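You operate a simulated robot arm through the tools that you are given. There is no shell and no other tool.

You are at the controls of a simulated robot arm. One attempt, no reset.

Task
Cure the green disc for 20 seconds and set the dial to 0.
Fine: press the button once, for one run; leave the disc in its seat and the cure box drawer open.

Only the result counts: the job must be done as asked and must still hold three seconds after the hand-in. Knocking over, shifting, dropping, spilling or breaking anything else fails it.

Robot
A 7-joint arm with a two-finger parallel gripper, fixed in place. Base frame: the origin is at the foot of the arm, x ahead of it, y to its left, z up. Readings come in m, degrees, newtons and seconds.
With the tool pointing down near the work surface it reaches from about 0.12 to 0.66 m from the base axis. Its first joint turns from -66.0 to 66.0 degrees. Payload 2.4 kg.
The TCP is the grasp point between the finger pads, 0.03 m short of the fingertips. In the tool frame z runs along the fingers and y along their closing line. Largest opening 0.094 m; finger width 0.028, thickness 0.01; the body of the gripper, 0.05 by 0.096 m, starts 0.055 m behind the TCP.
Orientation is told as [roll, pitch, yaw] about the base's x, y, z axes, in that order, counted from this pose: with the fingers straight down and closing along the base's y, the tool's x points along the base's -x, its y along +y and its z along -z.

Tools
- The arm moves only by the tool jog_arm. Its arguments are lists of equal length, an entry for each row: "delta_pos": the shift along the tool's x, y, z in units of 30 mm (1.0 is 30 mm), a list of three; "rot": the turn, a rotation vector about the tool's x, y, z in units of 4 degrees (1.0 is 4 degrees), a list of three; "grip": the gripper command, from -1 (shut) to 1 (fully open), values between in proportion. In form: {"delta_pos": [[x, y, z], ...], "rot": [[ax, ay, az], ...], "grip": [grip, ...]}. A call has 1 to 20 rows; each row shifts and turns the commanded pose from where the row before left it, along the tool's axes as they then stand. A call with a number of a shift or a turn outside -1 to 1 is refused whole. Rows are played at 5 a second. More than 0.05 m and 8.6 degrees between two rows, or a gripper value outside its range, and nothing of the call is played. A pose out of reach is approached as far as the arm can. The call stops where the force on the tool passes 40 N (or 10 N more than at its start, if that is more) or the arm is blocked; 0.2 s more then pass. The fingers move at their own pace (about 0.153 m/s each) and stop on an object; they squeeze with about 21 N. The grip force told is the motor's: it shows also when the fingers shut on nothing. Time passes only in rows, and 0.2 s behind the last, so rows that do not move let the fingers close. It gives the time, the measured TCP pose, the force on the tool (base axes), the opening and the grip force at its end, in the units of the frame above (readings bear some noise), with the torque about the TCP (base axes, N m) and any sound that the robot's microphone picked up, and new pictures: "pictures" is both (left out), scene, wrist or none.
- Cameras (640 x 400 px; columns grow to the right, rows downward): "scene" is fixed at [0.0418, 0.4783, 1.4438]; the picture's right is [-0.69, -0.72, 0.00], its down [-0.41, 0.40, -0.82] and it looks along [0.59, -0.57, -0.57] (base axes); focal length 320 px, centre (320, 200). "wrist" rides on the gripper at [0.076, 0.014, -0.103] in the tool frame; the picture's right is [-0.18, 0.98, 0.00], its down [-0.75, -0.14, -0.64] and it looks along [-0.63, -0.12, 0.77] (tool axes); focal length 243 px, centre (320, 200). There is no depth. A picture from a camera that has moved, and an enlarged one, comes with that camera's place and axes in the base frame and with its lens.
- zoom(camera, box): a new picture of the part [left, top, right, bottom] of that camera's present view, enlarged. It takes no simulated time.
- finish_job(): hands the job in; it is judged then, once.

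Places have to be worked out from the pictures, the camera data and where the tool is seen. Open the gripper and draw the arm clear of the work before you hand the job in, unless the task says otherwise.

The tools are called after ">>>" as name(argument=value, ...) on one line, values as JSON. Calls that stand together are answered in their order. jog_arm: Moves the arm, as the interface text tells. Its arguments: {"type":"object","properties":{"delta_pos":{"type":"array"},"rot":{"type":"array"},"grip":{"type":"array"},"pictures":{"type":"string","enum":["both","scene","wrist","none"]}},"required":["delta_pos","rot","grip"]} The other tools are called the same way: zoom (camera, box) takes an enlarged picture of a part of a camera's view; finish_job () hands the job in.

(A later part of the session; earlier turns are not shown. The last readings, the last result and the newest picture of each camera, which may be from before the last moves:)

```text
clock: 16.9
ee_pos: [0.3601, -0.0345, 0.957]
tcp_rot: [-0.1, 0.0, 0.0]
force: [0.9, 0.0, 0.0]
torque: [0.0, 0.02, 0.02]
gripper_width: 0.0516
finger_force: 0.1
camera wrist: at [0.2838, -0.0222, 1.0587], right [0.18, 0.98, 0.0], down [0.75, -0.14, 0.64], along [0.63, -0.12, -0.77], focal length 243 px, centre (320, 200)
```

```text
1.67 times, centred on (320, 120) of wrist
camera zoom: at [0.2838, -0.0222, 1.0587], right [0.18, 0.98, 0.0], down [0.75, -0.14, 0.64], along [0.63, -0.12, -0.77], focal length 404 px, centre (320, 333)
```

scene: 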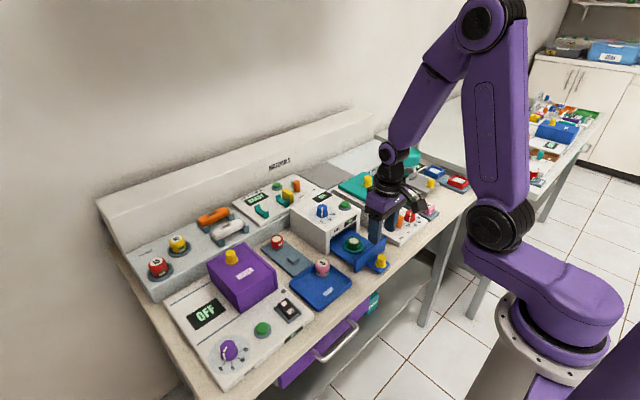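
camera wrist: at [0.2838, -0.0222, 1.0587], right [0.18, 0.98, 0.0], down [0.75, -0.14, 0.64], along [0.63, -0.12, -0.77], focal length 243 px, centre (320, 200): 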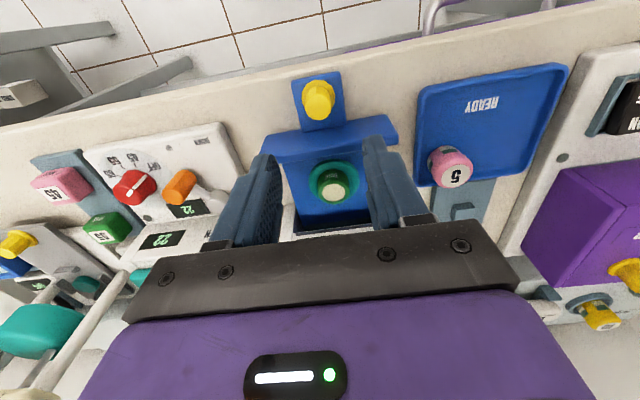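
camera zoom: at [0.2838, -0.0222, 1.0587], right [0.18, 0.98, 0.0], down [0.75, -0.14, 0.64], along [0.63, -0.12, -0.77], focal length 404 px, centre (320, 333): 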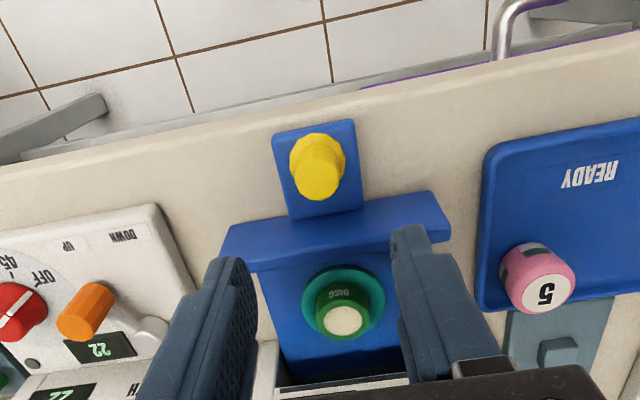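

The knob is at about (0.355, -0.0375) with its top near z 0.855. I'll align over it and descend with the open fingers straddling it, then check.

>>> jog_arm(delta_pos=[[0.16, -0.1, 0.5], [0, 0, 0.7], [0, 0, 0.6], [0, 0, 0]], rot=[[0, 0, 0], [0, 0, 0], [0, 0, 0], [0, 0, 0]], grip=[0.15, 0.15, 0.15, 0.15])

>>> zoom(camera="wrist", box=[240, 80, 400, 240])

>>> zoom(camera="scene", box=[340, 220, 400, 280])

```text
clock: 17.9
ee_pos: [0.3556, -0.0379, 0.9025]
tcp_rot: [0.0, -0.1, 0.0]
force: [0.2, 1.0, -0.1]
torque: [-0.01, 0.02, -0.01]
gripper_width: 0.0543
finger_force: 0.0
camera wrist: at [0.2788, -0.0255, 1.0046], right [0.18, 0.98, 0.0], down [0.75, -0.14, 0.64], along [0.63, -0.12, -0.77], focal length 243 px, centre (320, 200)
```

scene: 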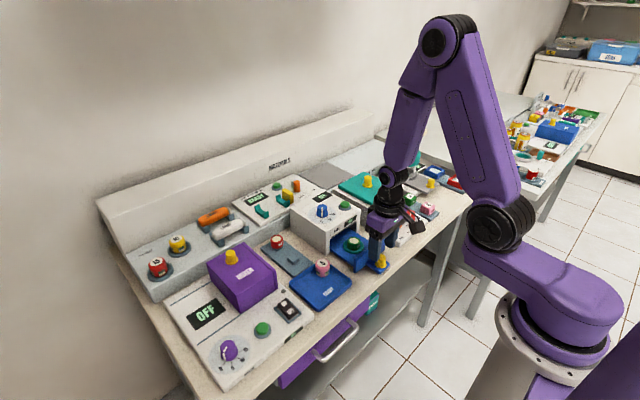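
wrist: 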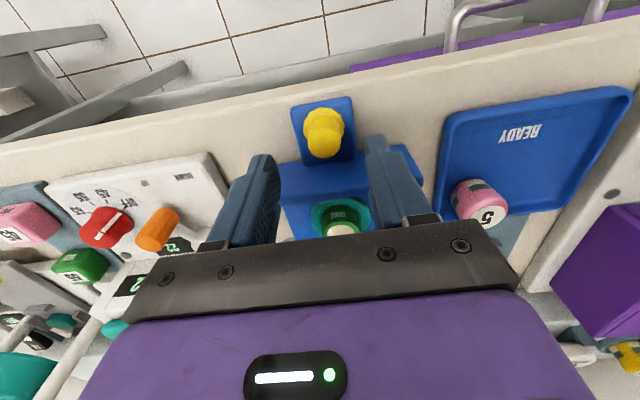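

```text
2.50 times, centred on (320, 160) of wrist
camera zoom: at [0.2788, -0.0255, 1.0046], right [0.18, 0.98, 0.0], down [0.75, -0.14, 0.64], along [0.63, -0.12, -0.77], focal length 606 px, centre (320, 300)
```

zoom: 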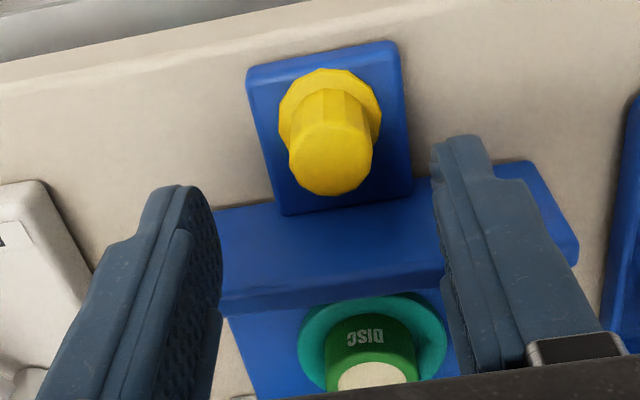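

```text
6.67 times, centred on (370, 250) of scene
camera zoom: at [0.0418, 0.4783, 1.4438], right [-0.69, -0.72, 0.0], down [-0.41, 0.4, -0.82], along [0.59, -0.57, -0.57], focal length 2130 px, centre (-13, -133)
```

zoom: 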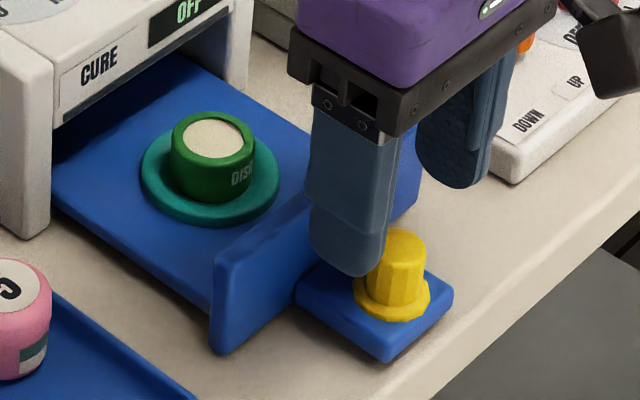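

The knob is at (0.354, -0.0365) with its top at about 0.857. I'll nudge +y about 2 mm, descend to z≈0.869, and close on it.

>>> jog_arm(delta_pos=[[0, 0.06, 0.5], [0, 0, 0.4], [0, 0, 0.2], [0, 0, 0], [0, 0, 0], [0, 0, 0], [0, 0, 0], [0, 0, 0]], rot=[[0, 0, 0], [0, 0, 0], [0, 0, 0], [0, 0, 0], [0, 0, 0], [0, 0, 0], [0, 0, 0], [0, 0, 0]], grip=[0.15, 0.15, 0.15, 0.15, -0.2, -0.6, -1, -1])

>>> zoom(camera="scene", box=[340, 220, 400, 280])

```text
clock: 19.7
ee_pos: [0.3552, -0.0358, 0.8691]
tcp_rot: [0.1, 0.0, 0.3]
force: [0.4, 24.5, -5.9]
torque: [1.19, -0.48, -0.09]
gripper_width: 0.0211
finger_force: 44.7
camera wrist: at [0.2786, -0.0224, 0.9713], right [0.18, 0.98, 0.0], down [0.75, -0.14, 0.64], along [0.63, -0.12, -0.77], focal length 243 px, centre (320, 200)
```

scene: 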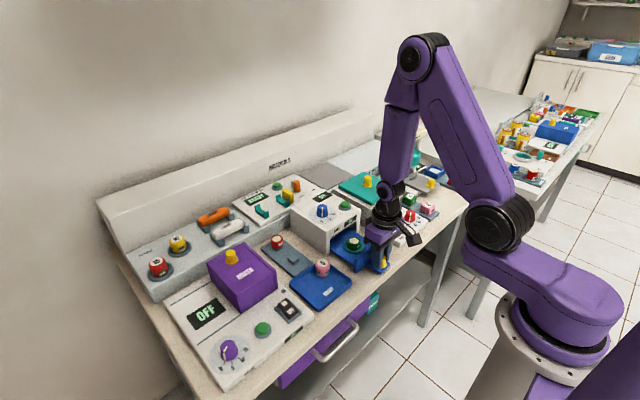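
wrist: 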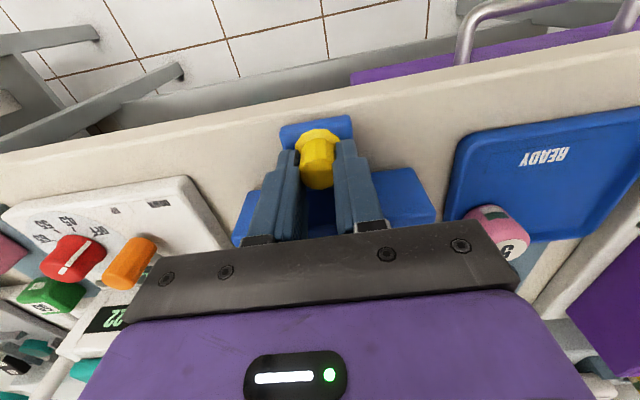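

```text
6.67 times, centred on (370, 250) of scene
camera zoom: at [0.0419, 0.4789, 1.4436], right [-0.69, -0.72, 0.0], down [-0.41, 0.4, -0.82], along [0.59, -0.57, -0.57], focal length 2130 px, centre (-13, -133)
```

zoom: 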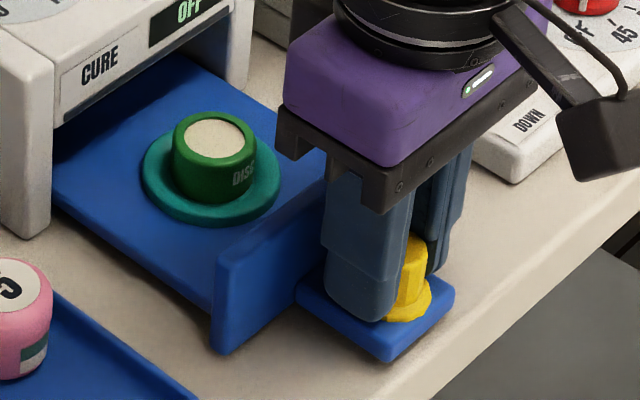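

The knob is gripped (21 mm), but a +y force of about 24 N shows the tool is slightly off-centre. I'll ease it about 1.5 mm toward +y.

>>> jog_arm(delta_pos=[[0, 0.03, 0], [0, 0.02, 0], [0, 0, 0]], rot=[[0, 0, 0], [0, 0, 0], [0, 0, 0]], grip=[-1, -1, -1], pictures="none")

```text
clock: 20.5
ee_pos: [0.3551, -0.0349, 0.8677]
tcp_rot: [0.1, 0.0, 0.0]
force: [-0.6, 14.0, -35.7]
torque: [0.83, -0.17, -0.09]
gripper_width: 0.0209
finger_force: 45.3
```

The vertical load rose to -36 N, so the grip is strained. I'll reopen, let it relax, and re-close now that it's better centred.

>>> jog_arm(delta_pos=[[0, 0, 0], [0, 0, 0], [0, 0, 0]], rot=[[0, 0, 0], [0, 0, 0], [0, 0, 0]], grip=[-0.2, 0.0, 0.0], pictures="none")

>>> zoom(camera="wrist", box=[260, 90, 380, 210])

>>> zoom(camera="scene", box=[340, 220, 400, 280])

```text
clock: 21.3
ee_pos: [0.3553, -0.0349, 0.8704]
tcp_rot: [-0.1, 0.0, 0.0]
force: [0.2, -0.3, -0.1]
torque: [0.02, -0.02, 0.01]
gripper_width: 0.047
finger_force: 0.0
```

```text
3.33 times, centred on (320, 150) of wrist
camera zoom: at [0.2788, -0.0222, 0.9719], right [0.18, 0.98, 0.0], down [0.75, -0.14, 0.64], along [0.63, -0.12, -0.77], focal length 809 px, centre (320, 367)
```

zoom: 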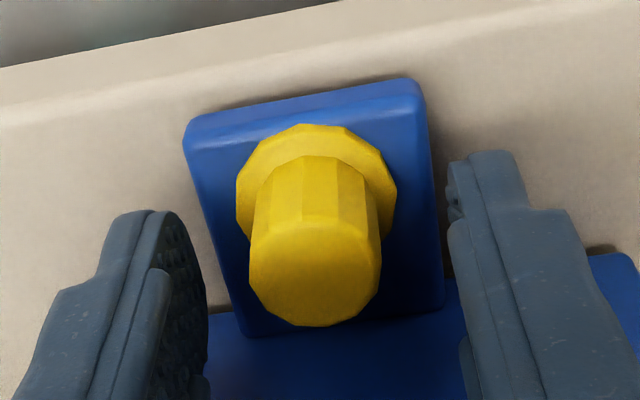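

```text
6.67 times, centred on (370, 250) of scene
camera zoom: at [0.0418, 0.4783, 1.4438], right [-0.69, -0.72, 0.0], down [-0.41, 0.4, -0.82], along [0.59, -0.57, -0.57], focal length 2130 px, centre (-13, -133)
```

zoom: 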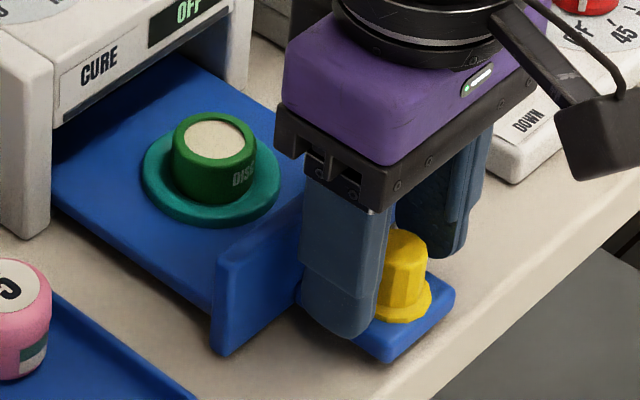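

Everything is relaxed, and the knob is about 1 mm toward -y. I'll raise about 4 mm to clear the knob's flange, shift slightly, and re-close.

>>> jog_arm(delta_pos=[[0, -0.025, -0.13], [0, 0, 0], [0, 0, 0], [0, 0, 0], [0, 0, 0]], rot=[[0, 0, 0], [0, 0, 0], [0, 0, 0], [0, 0, 0], [0, 0, 0]], grip=[0.0, -0.3, -0.55, -1, -1], pictures="wrist")

```text
clock: 22.5
ee_pos: [0.3566, -0.0347, 0.8724]
tcp_rot: [-0.1, 0.1, 0.1]
force: [0.4, 17.8, 1.5]
torque: [0.9, 0.0, -0.07]
gripper_width: 0.021
finger_force: 44.9
camera wrist: at [0.2787, -0.0222, 0.9752], right [0.18, 0.98, 0.0], down [0.75, -0.14, 0.64], along [0.63, -0.12, -0.77], focal length 243 px, centre (320, 200)
```

wrist: 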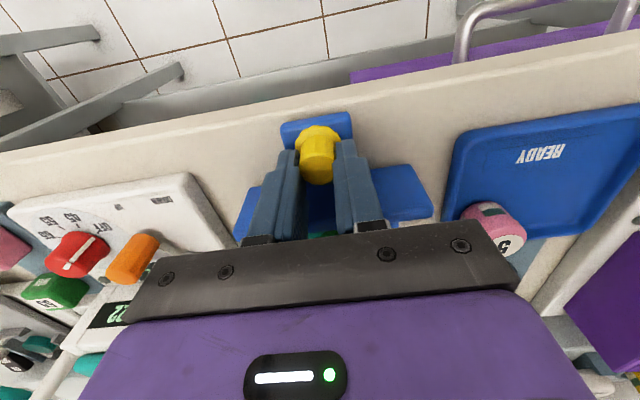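

There's still +18 N in y, and it falls as the tool moves toward +y. I'll step 1 mm toward +y while gripping.

>>> jog_arm(delta_pos=[[0, 0.035, 0], [0, 0, 0]], rot=[[0, 0, 0], [0, 0, 0]], grip=[-1, -1], pictures="none")

```text
clock: 23.1
ee_pos: [0.3547, -0.0342, 0.873]
tcp_rot: [0.0, 0.0, 0.0]
force: [-0.4, 4.6, -2.0]
torque: [0.64, 0.27, 0.16]
gripper_width: 0.0211
finger_force: 44.9
```

The side load is down to 5 N. Now I'll slide the drawer in along +x, 60 mm first at a moderate speed.

>>> jog_arm(delta_pos=[[-0.1, 0, 0], [-0.2, 0, 0], [-0.3, 0, 0], [-0.3, 0, 0], [-0.3, 0, 0], [-0.3, 0, 0], [-0.3, 0, 0], [-0.2, 0, 0], [0, 0, 0]], rot=[[0, 0, 0], [0, 0, 0], [0, 0, 0], [0, 0, 0], [0, 0, 0], [0, 0, 0], [0, 0, 0], [0, 0, 0], [0, 0, 0]], grip=[-1, -1, -1, -1, -1, -1, -1, -1, -1])

>>> zoom(camera="scene", box=[300, 180, 410, 290])

```text
clock: 25.1
ee_pos: [0.4154, -0.0348, 0.8735]
tcp_rot: [0.0, 0.0, 0.0]
force: [0.4, -4.8, 14.0]
torque: [0.34, -0.13, 0.03]
gripper_width: 0.021
finger_force: 44.8
camera wrist: at [0.3394, -0.022, 0.975], right [0.18, 0.98, 0.0], down [0.75, -0.14, 0.64], along [0.63, -0.12, -0.77], focal length 243 px, centre (320, 200)
```

scene: 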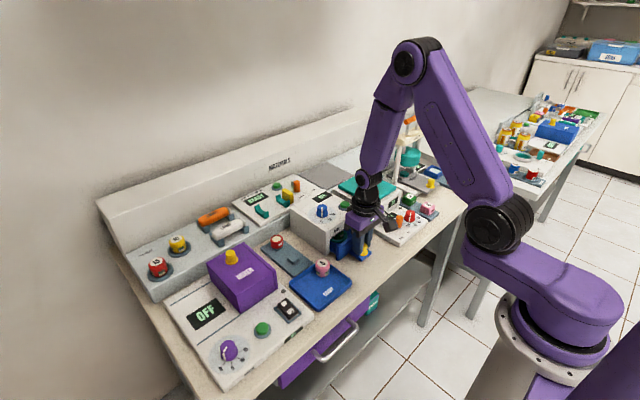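
wrist: 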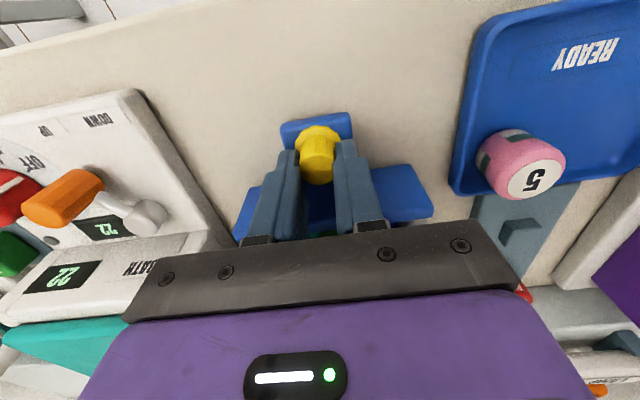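

```text
3.64 times, centred on (355, 235) of scene
camera zoom: at [0.0417, 0.4782, 1.4438], right [-0.69, -0.72, 0.0], down [-0.41, 0.4, -0.82], along [0.59, -0.57, -0.57], focal length 1162 px, centre (193, 73)
```

zoom: 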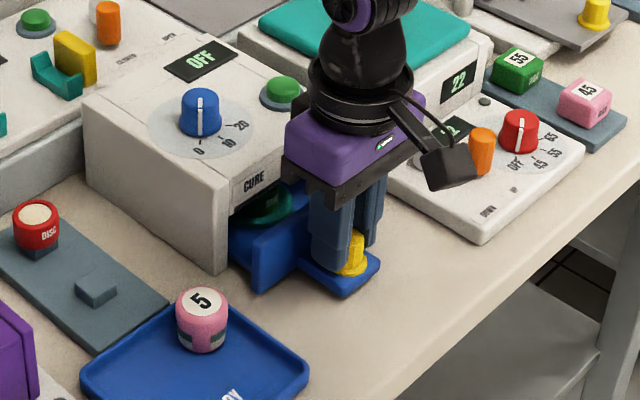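

The drawer is sliding smoothly with the disc inside and about 20–25 mm left. I'll continue in small steps until it stops.

>>> jog_arm(delta_pos=[[-0.15, 0, 0], [-0.15, 0, 0], [-0.15, 0, 0], [-0.1, 0, 0], [-0.08, 0, 0], [-0.06, 0, 0], [-0.06, 0, 0], [-0.06, 0, 0]], rot=[[0, 0, 0], [0, 0, 0], [0, 0, 0], [0, 0, 0], [0, 0, 0], [0, 0, 0], [0, 0, 0], [0, 0, 0]], grip=[-1, -1, -1, -1, -1, -1, -1, -1], pictures="none")

>>> zoom(camera="scene", box=[300, 180, 410, 290])

```text
clock: 26.9
ee_pos: [0.44, -0.0352, 0.8728]
tcp_rot: [0.1, 0.2, -0.1]
force: [-0.5, -12.2, -28.0]
torque: [0.23, -0.27, 0.04]
gripper_width: 0.0212
finger_force: 45.0
```

```text
3.64 times, centred on (355, 235) of scene
camera zoom: at [0.0423, 0.478, 1.4439], right [-0.69, -0.72, 0.0], down [-0.41, 0.4, -0.82], along [0.59, -0.57, -0.57], focal length 1162 px, centre (193, 73)
```

zoom: 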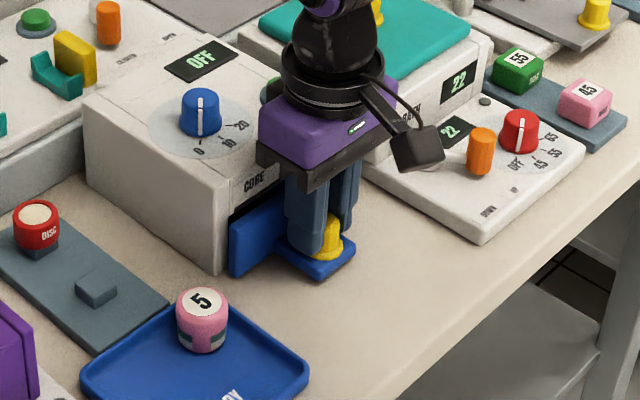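

It's almost closed with no x resistance yet. I'll relieve the small vertical and side loads and keep pushing in small steps.

>>> jog_arm(delta_pos=[[-0.06, -0.02, 0.03], [-0.08, -0.02, 0.02], [-0.08, 0, 0], [-0.08, 0, 0], [-0.08, 0, 0], [-0.08, 0, 0]], rot=[[0, 0, 0], [0, 0, 0], [0, 0, 0], [0, 0, 0], [0, 0, 0], [0, 0, 0]], grip=[-1, -1, -1, -1, -1, -1], pictures="none")

>>> zoom(camera="scene", box=[300, 180, 410, 290])

```text
clock: 28.3
ee_pos: [0.4465, -0.0344, 0.8706]
tcp_rot: [0.1, 1.1, 0.1]
force: [-33.9, -4.5, 6.1]
torque: [-0.66, 0.5, 0.03]
gripper_width: 0.0209
finger_force: 45.4
```

```text
3.64 times, centred on (355, 235) of scene
camera zoom: at [0.0409, 0.4782, 1.4438], right [-0.69, -0.72, 0.0], down [-0.41, 0.4, -0.82], along [0.59, -0.57, -0.57], focal length 1162 px, centre (193, 73)
```

zoom: 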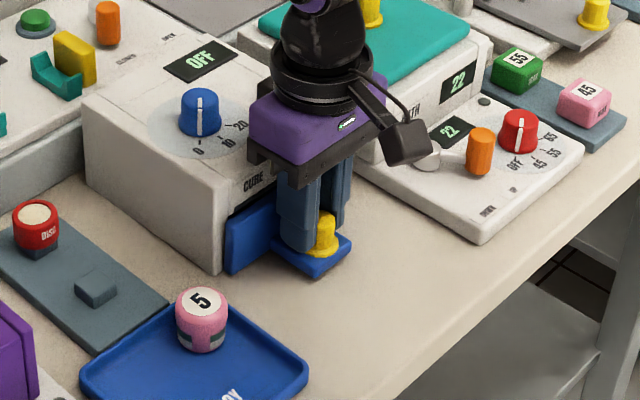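

The x force is -34 N and the panel is flush with the box front, so the drawer is closed. I'll take off the push, open the gripper, and lift clear.

>>> jog_arm(delta_pos=[[0.1, 0, 0], [0.1, 0, 0], [0, 0, 0], [0, 0, 0], [0, 0, 0], [0, 0, -0.4], [0, 0, -0.8], [0, 0, -0.8], [0, 0, -0.8], [0.5, 0, -0.3], [0.5, 0, 0], [0.5, 0, 0], [0, 0, 0]], rot=[[0, 0, 0], [0, 0, 0], [0, 0, 0], [0, 0, 0], [0, 0, 0], [0, 0, 0], [0, 0, 0], [0, 0, 0], [0, 0, 0], [0, 0, 0], [0, 0, 0], [0, 0, 0], [0, 0, 0]], grip=[-1, -1, -0.3, -0.1, 0, 0, 0, 0, 0, 0, 0, 0, 0])

>>> zoom(camera="scene", box=[300, 180, 410, 290])

>>> zoom(camera="wrist", box=[220, 0, 420, 240])

```text
clock: 31.1
ee_pos: [0.4035, -0.0361, 0.9655]
tcp_rot: [-0.1, 0.0, 0.0]
force: [0.2, -0.4, 0.8]
torque: [0.0, -0.02, 0.02]
gripper_width: 0.0473
finger_force: 0.1
camera wrist: at [0.3268, -0.0238, 1.0677], right [0.18, 0.98, 0.0], down [0.75, -0.14, 0.64], along [0.63, -0.12, -0.77], focal length 243 px, centre (320, 200)
```

scene: 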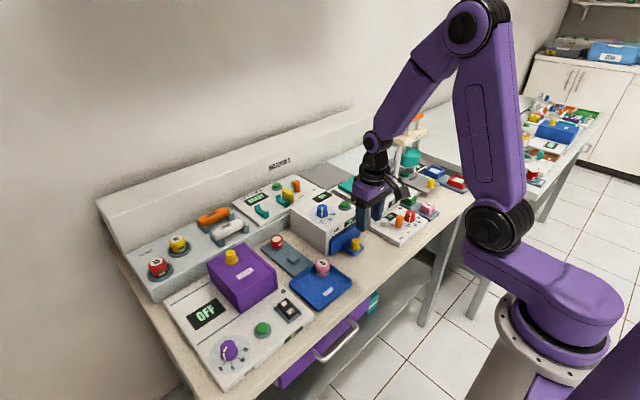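
wrist: 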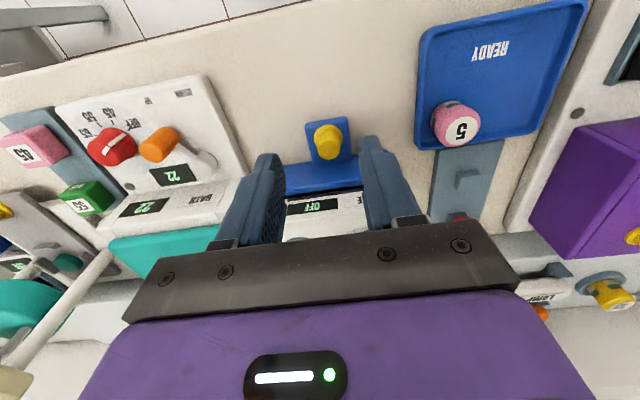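

```text
3.64 times, centred on (355, 235) of scene
camera zoom: at [0.0418, 0.4783, 1.4438], right [-0.69, -0.72, 0.0], down [-0.41, 0.4, -0.82], along [0.59, -0.57, -0.57], focal length 1162 px, centre (193, 73)
```

zoom: 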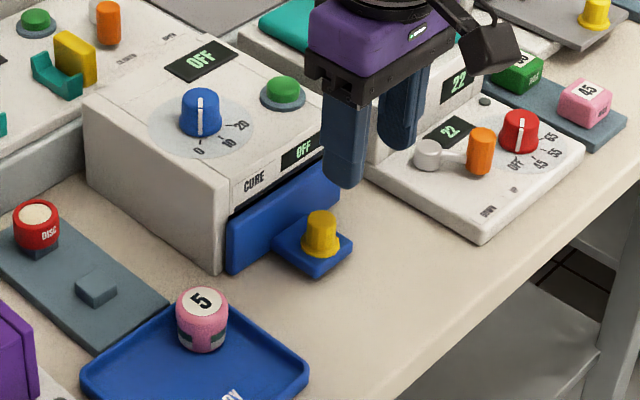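

```text
1.67 times, centred on (320, 120) of wrist
camera zoom: at [0.3268, -0.0238, 1.0677], right [0.18, 0.98, 0.0], down [0.75, -0.14, 0.64], along [0.63, -0.12, -0.77], focal length 404 px, centre (320, 333)
```

zoom: 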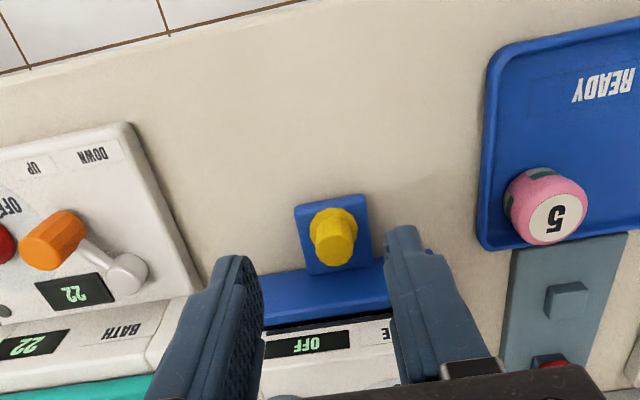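

The drawer is fully closed. I'll move up and forward for a clear look at the dial and its labels.

>>> jog_arm(delta_pos=[[-0.3, 0.2, -0.6], [-0.6, 0.2, -0.5], [-0.7, 0.2, 0], [-0.4, 0.1, 0], [0, 0, 0]], rot=[[0, 0, 0], [0, 0, 0], [0, 0, 0], [0, 0, 0], [0, 0, 0]], grip=[0.3, 0.3, 0.3, 0.3, 0.3])

>>> zoom(camera="wrist", box=[230, 100, 400, 240])

>>> zoom(camera="scene", box=[290, 180, 370, 250])

```text
clock: 32.3
ee_pos: [0.4636, -0.0156, 0.9986]
tcp_rot: [0.0, 0.0, 0.0]
force: [-1.0, -0.3, 0.2]
torque: [-0.01, -0.01, -0.01]
gripper_width: 0.0614
finger_force: 0.1
camera wrist: at [0.3867, -0.0022, 1.1006], right [0.18, 0.98, 0.0], down [0.75, -0.14, 0.64], along [0.63, -0.12, -0.77], focal length 243 px, centre (320, 200)
```

scene: 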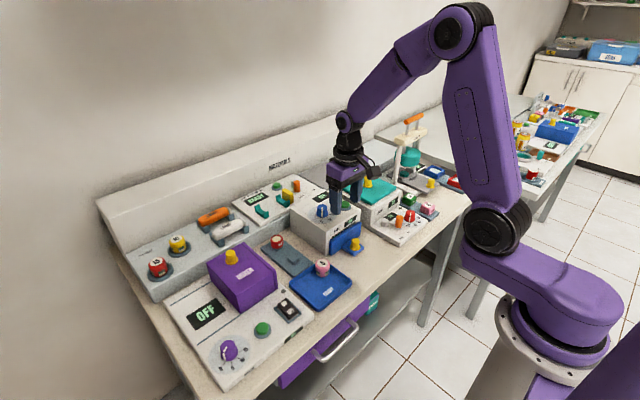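
wrist: 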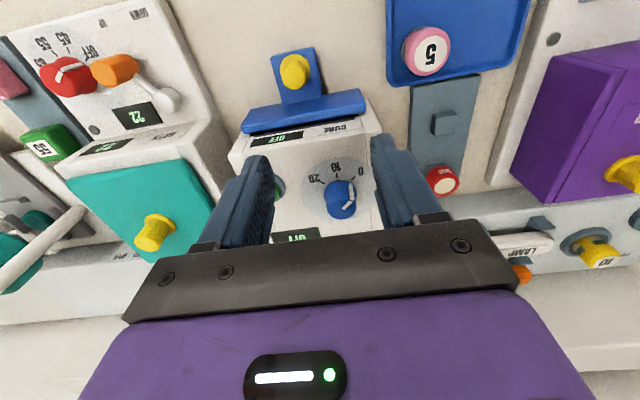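

```text
2.86 times, centred on (315, 170) of wrist
camera zoom: at [0.3867, -0.0022, 1.1006], right [0.18, 0.98, 0.0], down [0.75, -0.14, 0.64], along [0.63, -0.12, -0.77], focal length 693 px, centre (334, 286)
```

zoom: 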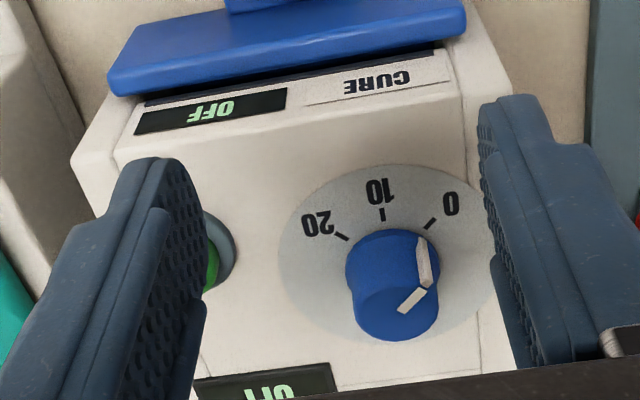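

```text
5.71 times, centred on (330, 215) of scene
camera zoom: at [0.0418, 0.4783, 1.4438], right [-0.69, -0.72, 0.0], down [-0.41, 0.4, -0.82], along [0.59, -0.57, -0.57], focal length 1826 px, centre (263, 114)
```

zoom: 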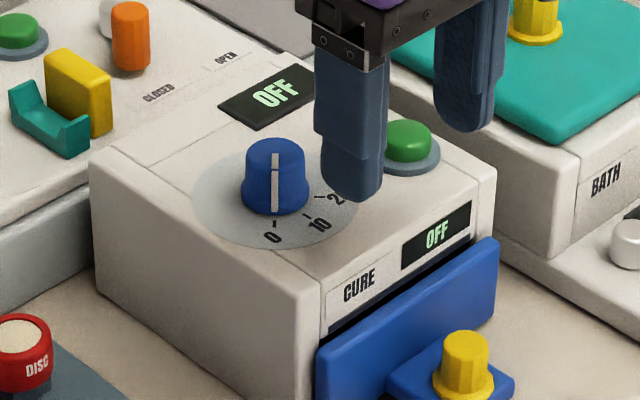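

The dial is centred at about (0.540, -0.011), with its face at z≈0.90 and top at z≈0.927. The 0→20 turn is about 107° counter-clockwise seen from above. I'll move over it and pre-rotate the gripper clockwise about 53° so the turn stays within the wrist's range.

>>> jog_arm(delta_pos=[[-0.65, 0.04, 0], [-0.65, 0.04, 0], [-0.65, 0.04, 0], [-0.63, 0.04, 0], [0, 0, 0], [0, 0, 0], [0, 0, 0], [0, 0, 0], [0, 0, 0], [0, 0, 0], [0, 0, 0], [0, 0, 0], [0, 0, 0], [0, 0, 0], [0, 0, 0], [0, 0, 0], [0, 0, 0], [0, 0, 0], [0, 0, 0]], rot=[[0, 0, 0], [0, 0, 0], [0, 0, 0], [0, 0, 0], [0, 0, 0.95], [0, 0, 0.95], [0, 0, 0.95], [0, 0, 0.95], [0, 0, 0.95], [0, 0, 0.95], [0, 0, 0.95], [0, 0, 0.95], [0, 0, 0.95], [0, 0, 0.95], [0, 0, 0.95], [0, 0, 0.95], [0, 0, 0.95], [0, 0, 0.95], [0, 0, 0]], grip=[0.1, 0.1, 0.1, 0.1, 0.1, 0.1, 0.1, 0.1, 0.1, 0.1, 0.1, 0.1, 0.1, 0.1, 0.1, 0.1, 0.1, 0.1, 0.1])

>>> zoom(camera="wrist", box=[230, 100, 400, 240])

>>> zoom(camera="scene", box=[290, 180, 370, 250])

```text
clock: 36.3
ee_pos: [0.5411, -0.0086, 0.9978]
tcp_rot: [0.0, -0.1, -53.3]
force: [0.5, 0.9, -0.1]
torque: [0.0, -0.01, -0.01]
gripper_width: 0.0518
finger_force: 0.1
camera wrist: at [0.5054, 0.0587, 1.1001], right [0.9, 0.44, 0.0], down [0.34, -0.69, 0.64], along [0.28, -0.58, -0.77], focal length 243 px, centre (320, 200)
```

scene: 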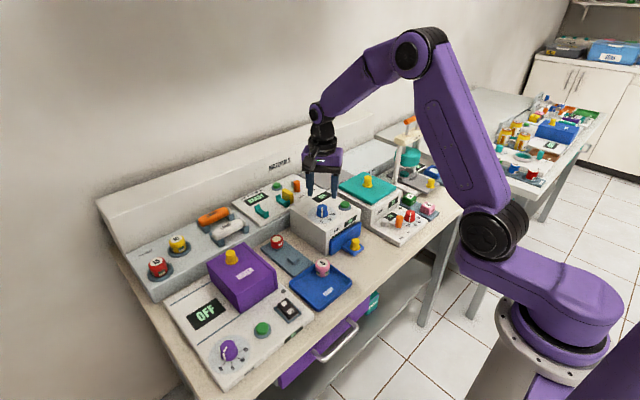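
wrist: 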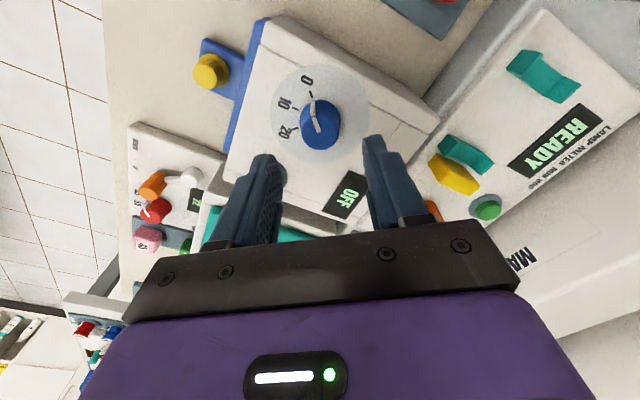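

```text
2.86 times, centred on (315, 170) of wrist
camera zoom: at [0.5054, 0.0587, 1.1001], right [0.9, 0.44, 0.0], down [0.34, -0.69, 0.64], along [0.28, -0.58, -0.77], focal length 693 px, centre (334, 286)
```

zoom: 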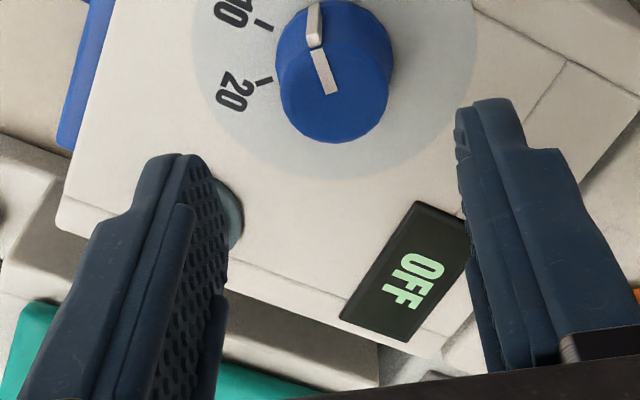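

```text
5.71 times, centred on (330, 215) of scene
camera zoom: at [0.0418, 0.4783, 1.4438], right [-0.69, -0.72, 0.0], down [-0.41, 0.4, -0.82], along [0.59, -0.57, -0.57], focal length 1826 px, centre (263, 114)
```

zoom: 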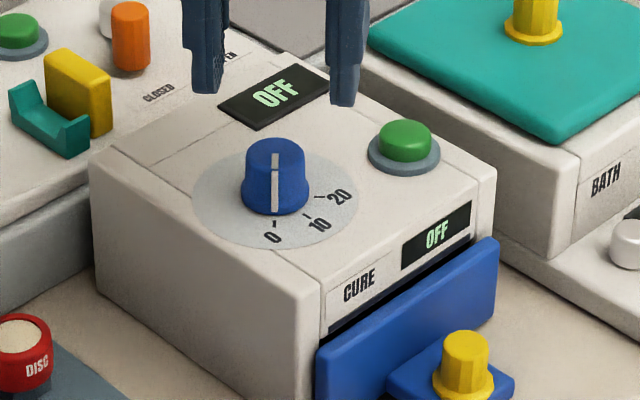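

I'll zoom the wrist view on the dial to refine its centre and the tick angles.

>>> zoom(camera="wrist", box=[250, 50, 390, 180])

```text
3.08 times, centred on (320, 115) of wrist
camera zoom: at [0.5054, 0.0587, 1.1001], right [0.9, 0.44, 0.0], down [0.34, -0.69, 0.64], along [0.28, -0.58, -0.77], focal length 746 px, centre (320, 462)
```

zoom: 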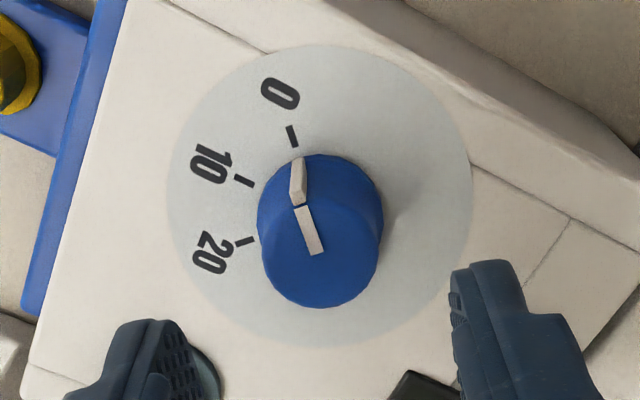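

With perspective corrected, the ticks are 45° apart, so 0→20 is a 90° turn, and the TCP is within about 1 mm of the dial axis. I'll descend around the knob to z≈0.939 and close.

>>> jog_arm(delta_pos=[[0, 0, 0.6], [0, 0, 0.6], [0, 0, 0.5], [0, 0, 0.25], [0, 0, 0]], rot=[[0, 0, 0], [0, 0, 0], [0, 0, 0], [0, 0, 0], [0, 0, 0]], grip=[0.1, 0.1, 0.1, 0.1, 0.1])

>>> zoom(camera="wrist", box=[230, 100, 400, 240])

>>> zoom(camera="scene", box=[290, 180, 370, 250])

```text
clock: 37.5
ee_pos: [0.54, -0.0101, 0.9386]
tcp_rot: [0.0, 0.0, -53.2]
force: [-0.5, -0.5, -0.2]
torque: [0.01, -0.01, 0.05]
gripper_width: 0.0519
finger_force: 0.1
camera wrist: at [0.505, 0.0578, 1.041], right [0.9, 0.44, 0.0], down [0.34, -0.69, 0.64], along [0.28, -0.58, -0.77], focal length 243 px, centre (320, 200)
```

scene: 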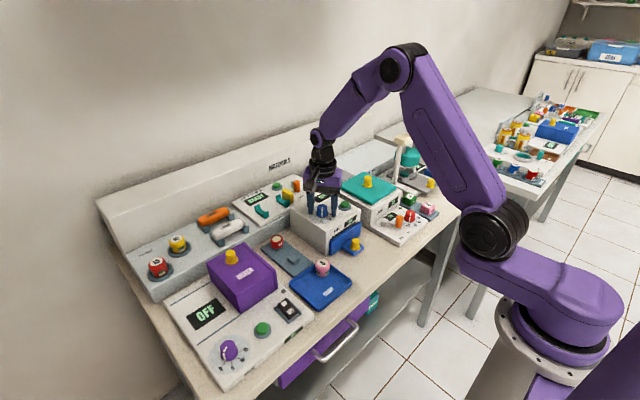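
wrist: 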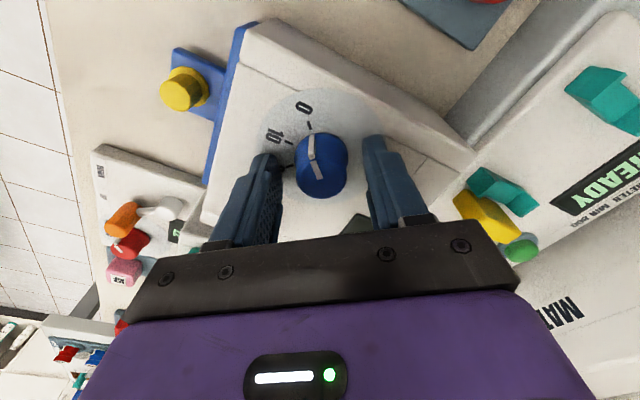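

```text
2.86 times, centred on (315, 170) of wrist
camera zoom: at [0.505, 0.0578, 1.041], right [0.9, 0.44, 0.0], down [0.34, -0.69, 0.64], along [0.28, -0.58, -0.77], focal length 693 px, centre (334, 286)
```

zoom: 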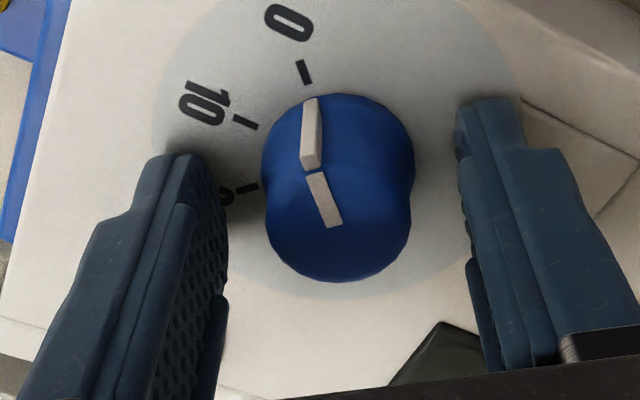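

```text
5.71 times, centred on (330, 215) of scene
camera zoom: at [0.0418, 0.4783, 1.4438], right [-0.69, -0.72, 0.0], down [-0.41, 0.4, -0.82], along [0.59, -0.57, -0.57], focal length 1826 px, centre (263, 114)
```

zoom: 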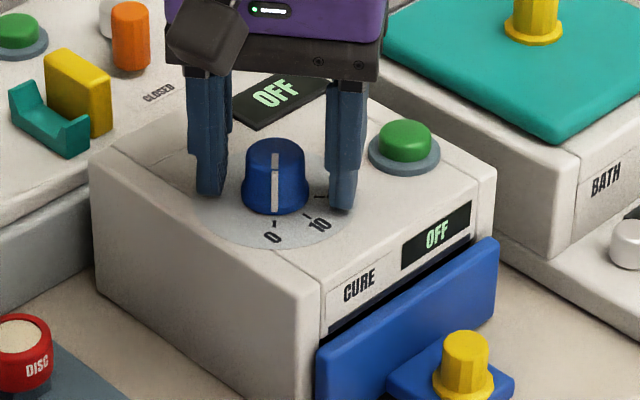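

The knob sits centred between the fingers. Closing on it.

>>> jog_arm(delta_pos=[[0, 0, 0], [0, 0, 0], [0, 0, 0], [0, 0, 0]], rot=[[0, 0, 0], [0, 0, 0], [0, 0, 0], [0, 0, 0]], grip=[-0.2, -0.5, -1, -1], pictures="wrist")

>>> zoom(camera="scene", box=[290, 180, 370, 250])

```text
clock: 38.5
ee_pos: [0.5412, -0.0103, 0.9391]
tcp_rot: [0.1, -0.1, -53.2]
force: [8.5, 3.5, -6.1]
torque: [-0.37, 0.06, -0.04]
gripper_width: 0.0285
finger_force: 44.5
camera wrist: at [0.5055, 0.0584, 1.0411], right [0.9, 0.44, 0.0], down [0.34, -0.69, 0.64], along [0.29, -0.58, -0.77], focal length 243 px, centre (320, 200)
```

wrist: 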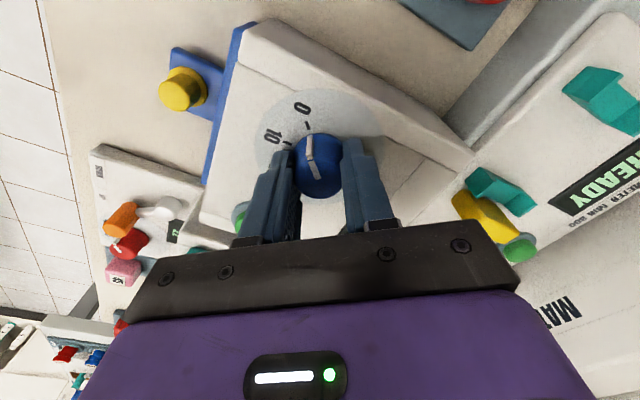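

```text
5.71 times, centred on (330, 215) of scene
camera zoom: at [0.0422, 0.4784, 1.4437], right [-0.69, -0.72, 0.0], down [-0.41, 0.4, -0.82], along [0.59, -0.57, -0.57], focal length 1826 px, centre (263, 114)
```

zoom: 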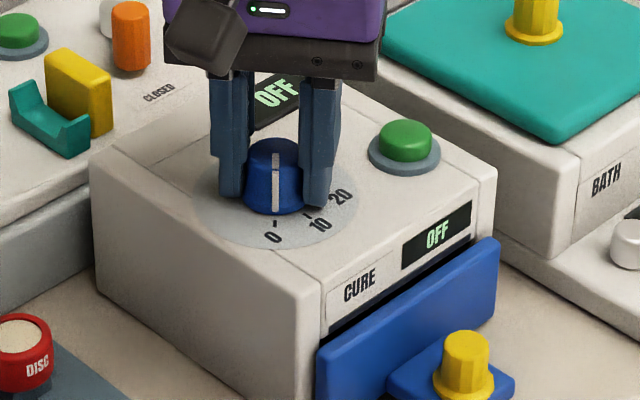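

There's only about 9 N of side load. I'll shift 0.6 mm and start the counter-clockwise turn with the first 45°.

>>> jog_arm(delta_pos=[[0, 0.02, 0], [0, 0, 0], [0, 0, 0], [0, 0, 0], [0, 0, 0], [0, 0, 0], [0, 0, 0], [0, 0, 0], [0, 0, 0], [0, 0, 0], [0, 0, 0], [0, 0, 0], [0, 0, 0]], rot=[[0, 0, 0], [0, 0, -1], [0, 0, -1], [0, 0, -1], [0, 0, -1], [0, 0, -1], [0, 0, -1], [0, 0, -1], [0, 0, -1], [0, 0, -1], [0, 0, -1], [0, 0, -1], [0, 0, 0]], grip=[-1, -1, -1, -1, -1, -1, -1, -1, -1, -1, -1, -1, -1], pictures="wrist")

>>> zoom(camera="scene", box=[290, 180, 370, 250])

```text
clock: 41.3
ee_pos: [0.5409, -0.0092, 0.9396]
tcp_rot: [0.0, 0.0, -9.2]
force: [3.1, 5.6, -10.0]
torque: [0.3, -1.19, -0.02]
gripper_width: 0.0286
finger_force: 44.5
camera wrist: at [0.4674, 0.0157, 1.0413], right [0.34, 0.94, 0.0], down [0.72, -0.26, 0.64], along [0.6, -0.22, -0.77], focal length 243 px, centre (320, 200)
```

wrist: 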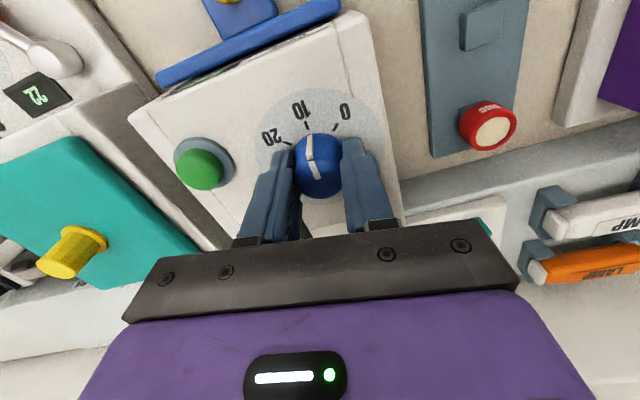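

```text
5.71 times, centred on (330, 215) of scene
camera zoom: at [0.0421, 0.4784, 1.4437], right [-0.69, -0.72, 0.0], down [-0.41, 0.4, -0.82], along [0.59, -0.57, -0.57], focal length 1826 px, centre (263, 114)
```

zoom: 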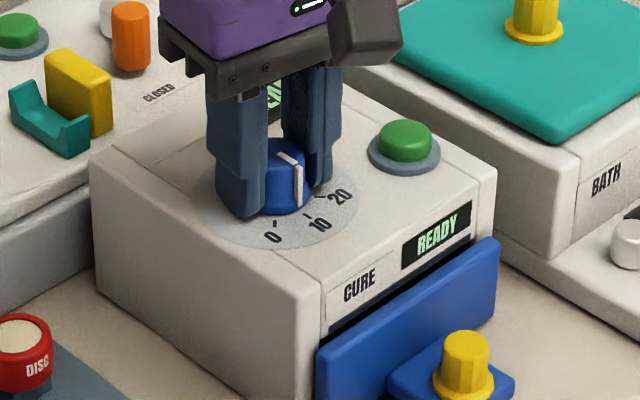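

The dial now points at 10 and the display says READY. I'll continue another 45° to 20.

>>> jog_arm(delta_pos=[[0, 0, 0], [0, 0, 0], [0, 0, 0], [0, 0, 0], [0, 0, 0], [0, 0, 0], [0, 0, 0], [0, 0, 0], [0, 0, 0], [0, 0, 0], [0, 0, 0], [0, 0, 0], [0, 0, 0]], rot=[[0, 0, -1], [0, 0, -1], [0, 0, -1], [0, 0, -1], [0, 0, -1], [0, 0, -1], [0, 0, -1], [0, 0, -1], [0, 0, -1], [0, 0, -1], [0, 0, -1], [0, 0, -0.4], [0, 0, 0]], grip=[-1, -1, -1, -1, -1, -1, -1, -1, -1, -1, -1, -1, -1], pictures="wrist")

>>> zoom(camera="scene", box=[290, 180, 370, 250])

>>> zoom(camera="wrist", box=[250, 70, 390, 200])

```text
clock: 44.1
ee_pos: [0.5417, -0.008, 0.9401]
tcp_rot: [0.1, 0.1, 36.5]
force: [5.9, 17.2, -14.4]
torque: [0.67, -0.46, -0.43]
gripper_width: 0.0284
finger_force: 45.5
camera wrist: at [0.4705, -0.0434, 1.0414], right [-0.44, 0.9, 0.0], down [0.69, 0.33, 0.64], along [0.58, 0.28, -0.77], focal length 243 px, centre (320, 200)
```

wrist: 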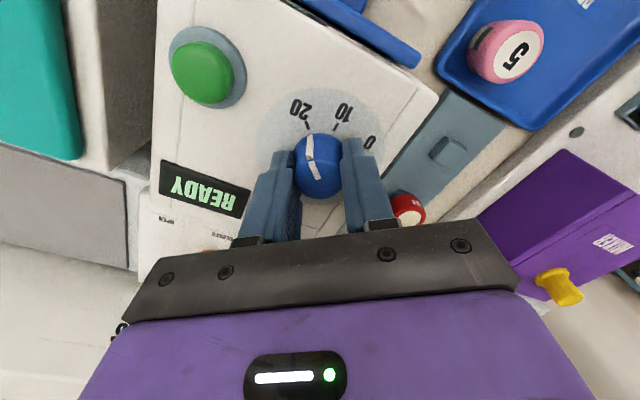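

```text
5.71 times, centred on (330, 215) of scene
camera zoom: at [0.0422, 0.4788, 1.4436], right [-0.69, -0.72, 0.0], down [-0.41, 0.4, -0.82], along [0.59, -0.57, -0.57], focal length 1826 px, centre (263, 114)
```

zoom: 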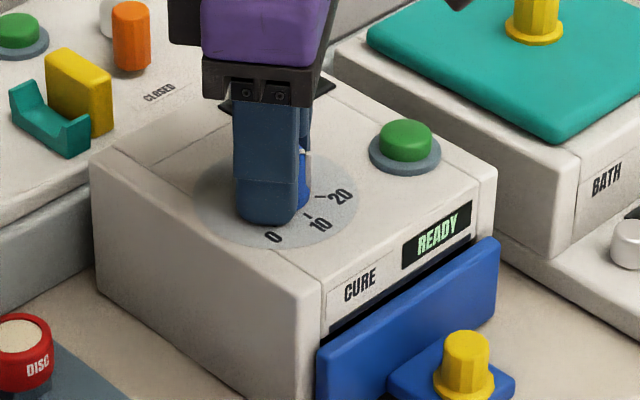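

```text
3.08 times, centred on (320, 135) of wrist
camera zoom: at [0.4705, -0.0434, 1.0414], right [-0.44, 0.9, 0.0], down [0.69, 0.33, 0.64], along [0.58, 0.28, -0.77], focal length 746 px, centre (320, 400)
```

zoom: 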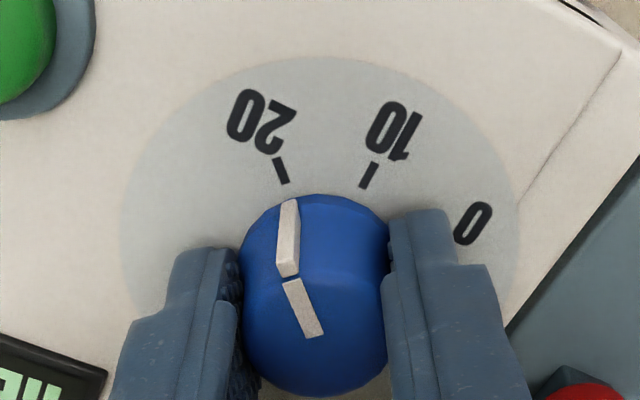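

The pointer lines up with the 20 tick. I'll release and lift to confirm.

>>> jog_arm(delta_pos=[[0, 0, 0], [0, 0, 0], [0, 0, 0], [0, 0, 0], [0, 0, -0.5], [0, 0, -0.8], [0, 0, -0.7], [0, 0, 0]], rot=[[0, 0, 0], [0, 0, 0], [0, 0, 0], [0, 0, 0], [0, 0, 0], [0, 0, 0], [0, 0, 0], [0, 0, 0]], grip=[-0.4, -0.2, 0.0, 0.05, 0.05, 0.05, 0.05, 0.05], pictures="wrist")

>>> zoom(camera="scene", box=[290, 180, 370, 250])

>>> zoom(camera="wrist", box=[250, 40, 390, 170])

```text
clock: 45.9
ee_pos: [0.5407, -0.0106, 0.9977]
tcp_rot: [-0.1, -0.1, 36.4]
force: [-0.5, -0.5, 0.0]
torque: [0.0, 0.03, 0.01]
gripper_width: 0.0494
finger_force: 0.0
camera wrist: at [0.4701, -0.0447, 1.1009], right [-0.44, 0.9, 0.0], down [0.69, 0.33, 0.64], along [0.58, 0.28, -0.77], focal length 243 px, centre (320, 200)
```

wrist: 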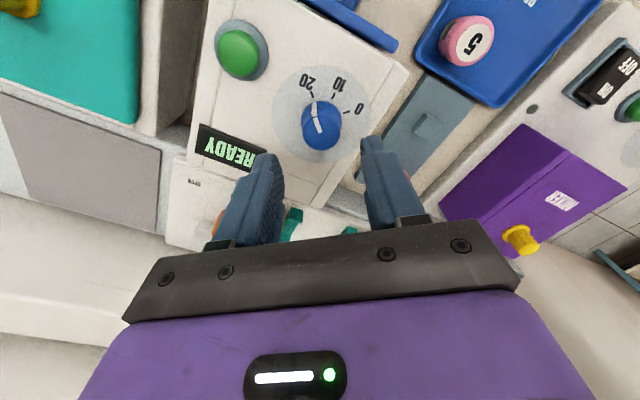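

```text
5.71 times, centred on (330, 215) of scene
camera zoom: at [0.0418, 0.4783, 1.4438], right [-0.69, -0.72, 0.0], down [-0.41, 0.4, -0.82], along [0.59, -0.57, -0.57], focal length 1826 px, centre (263, 114)
```

zoom: 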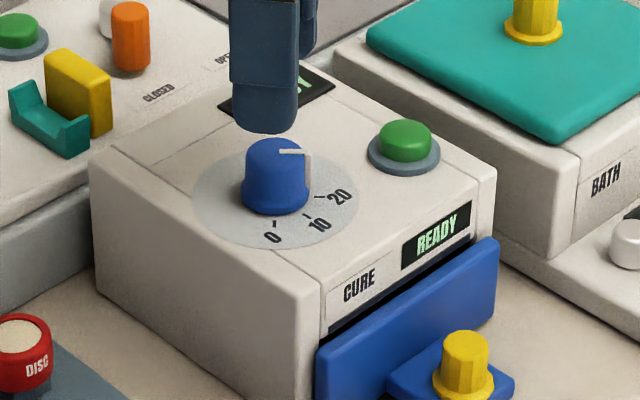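

```text
3.08 times, centred on (320, 105) of wrist
camera zoom: at [0.4701, -0.0447, 1.1009], right [-0.44, 0.9, 0.0], down [0.69, 0.33, 0.64], along [0.58, 0.28, -0.77], focal length 746 px, centre (320, 492)
```

zoom: 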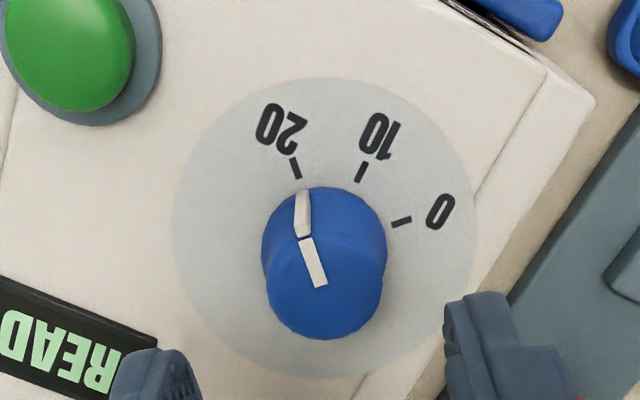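

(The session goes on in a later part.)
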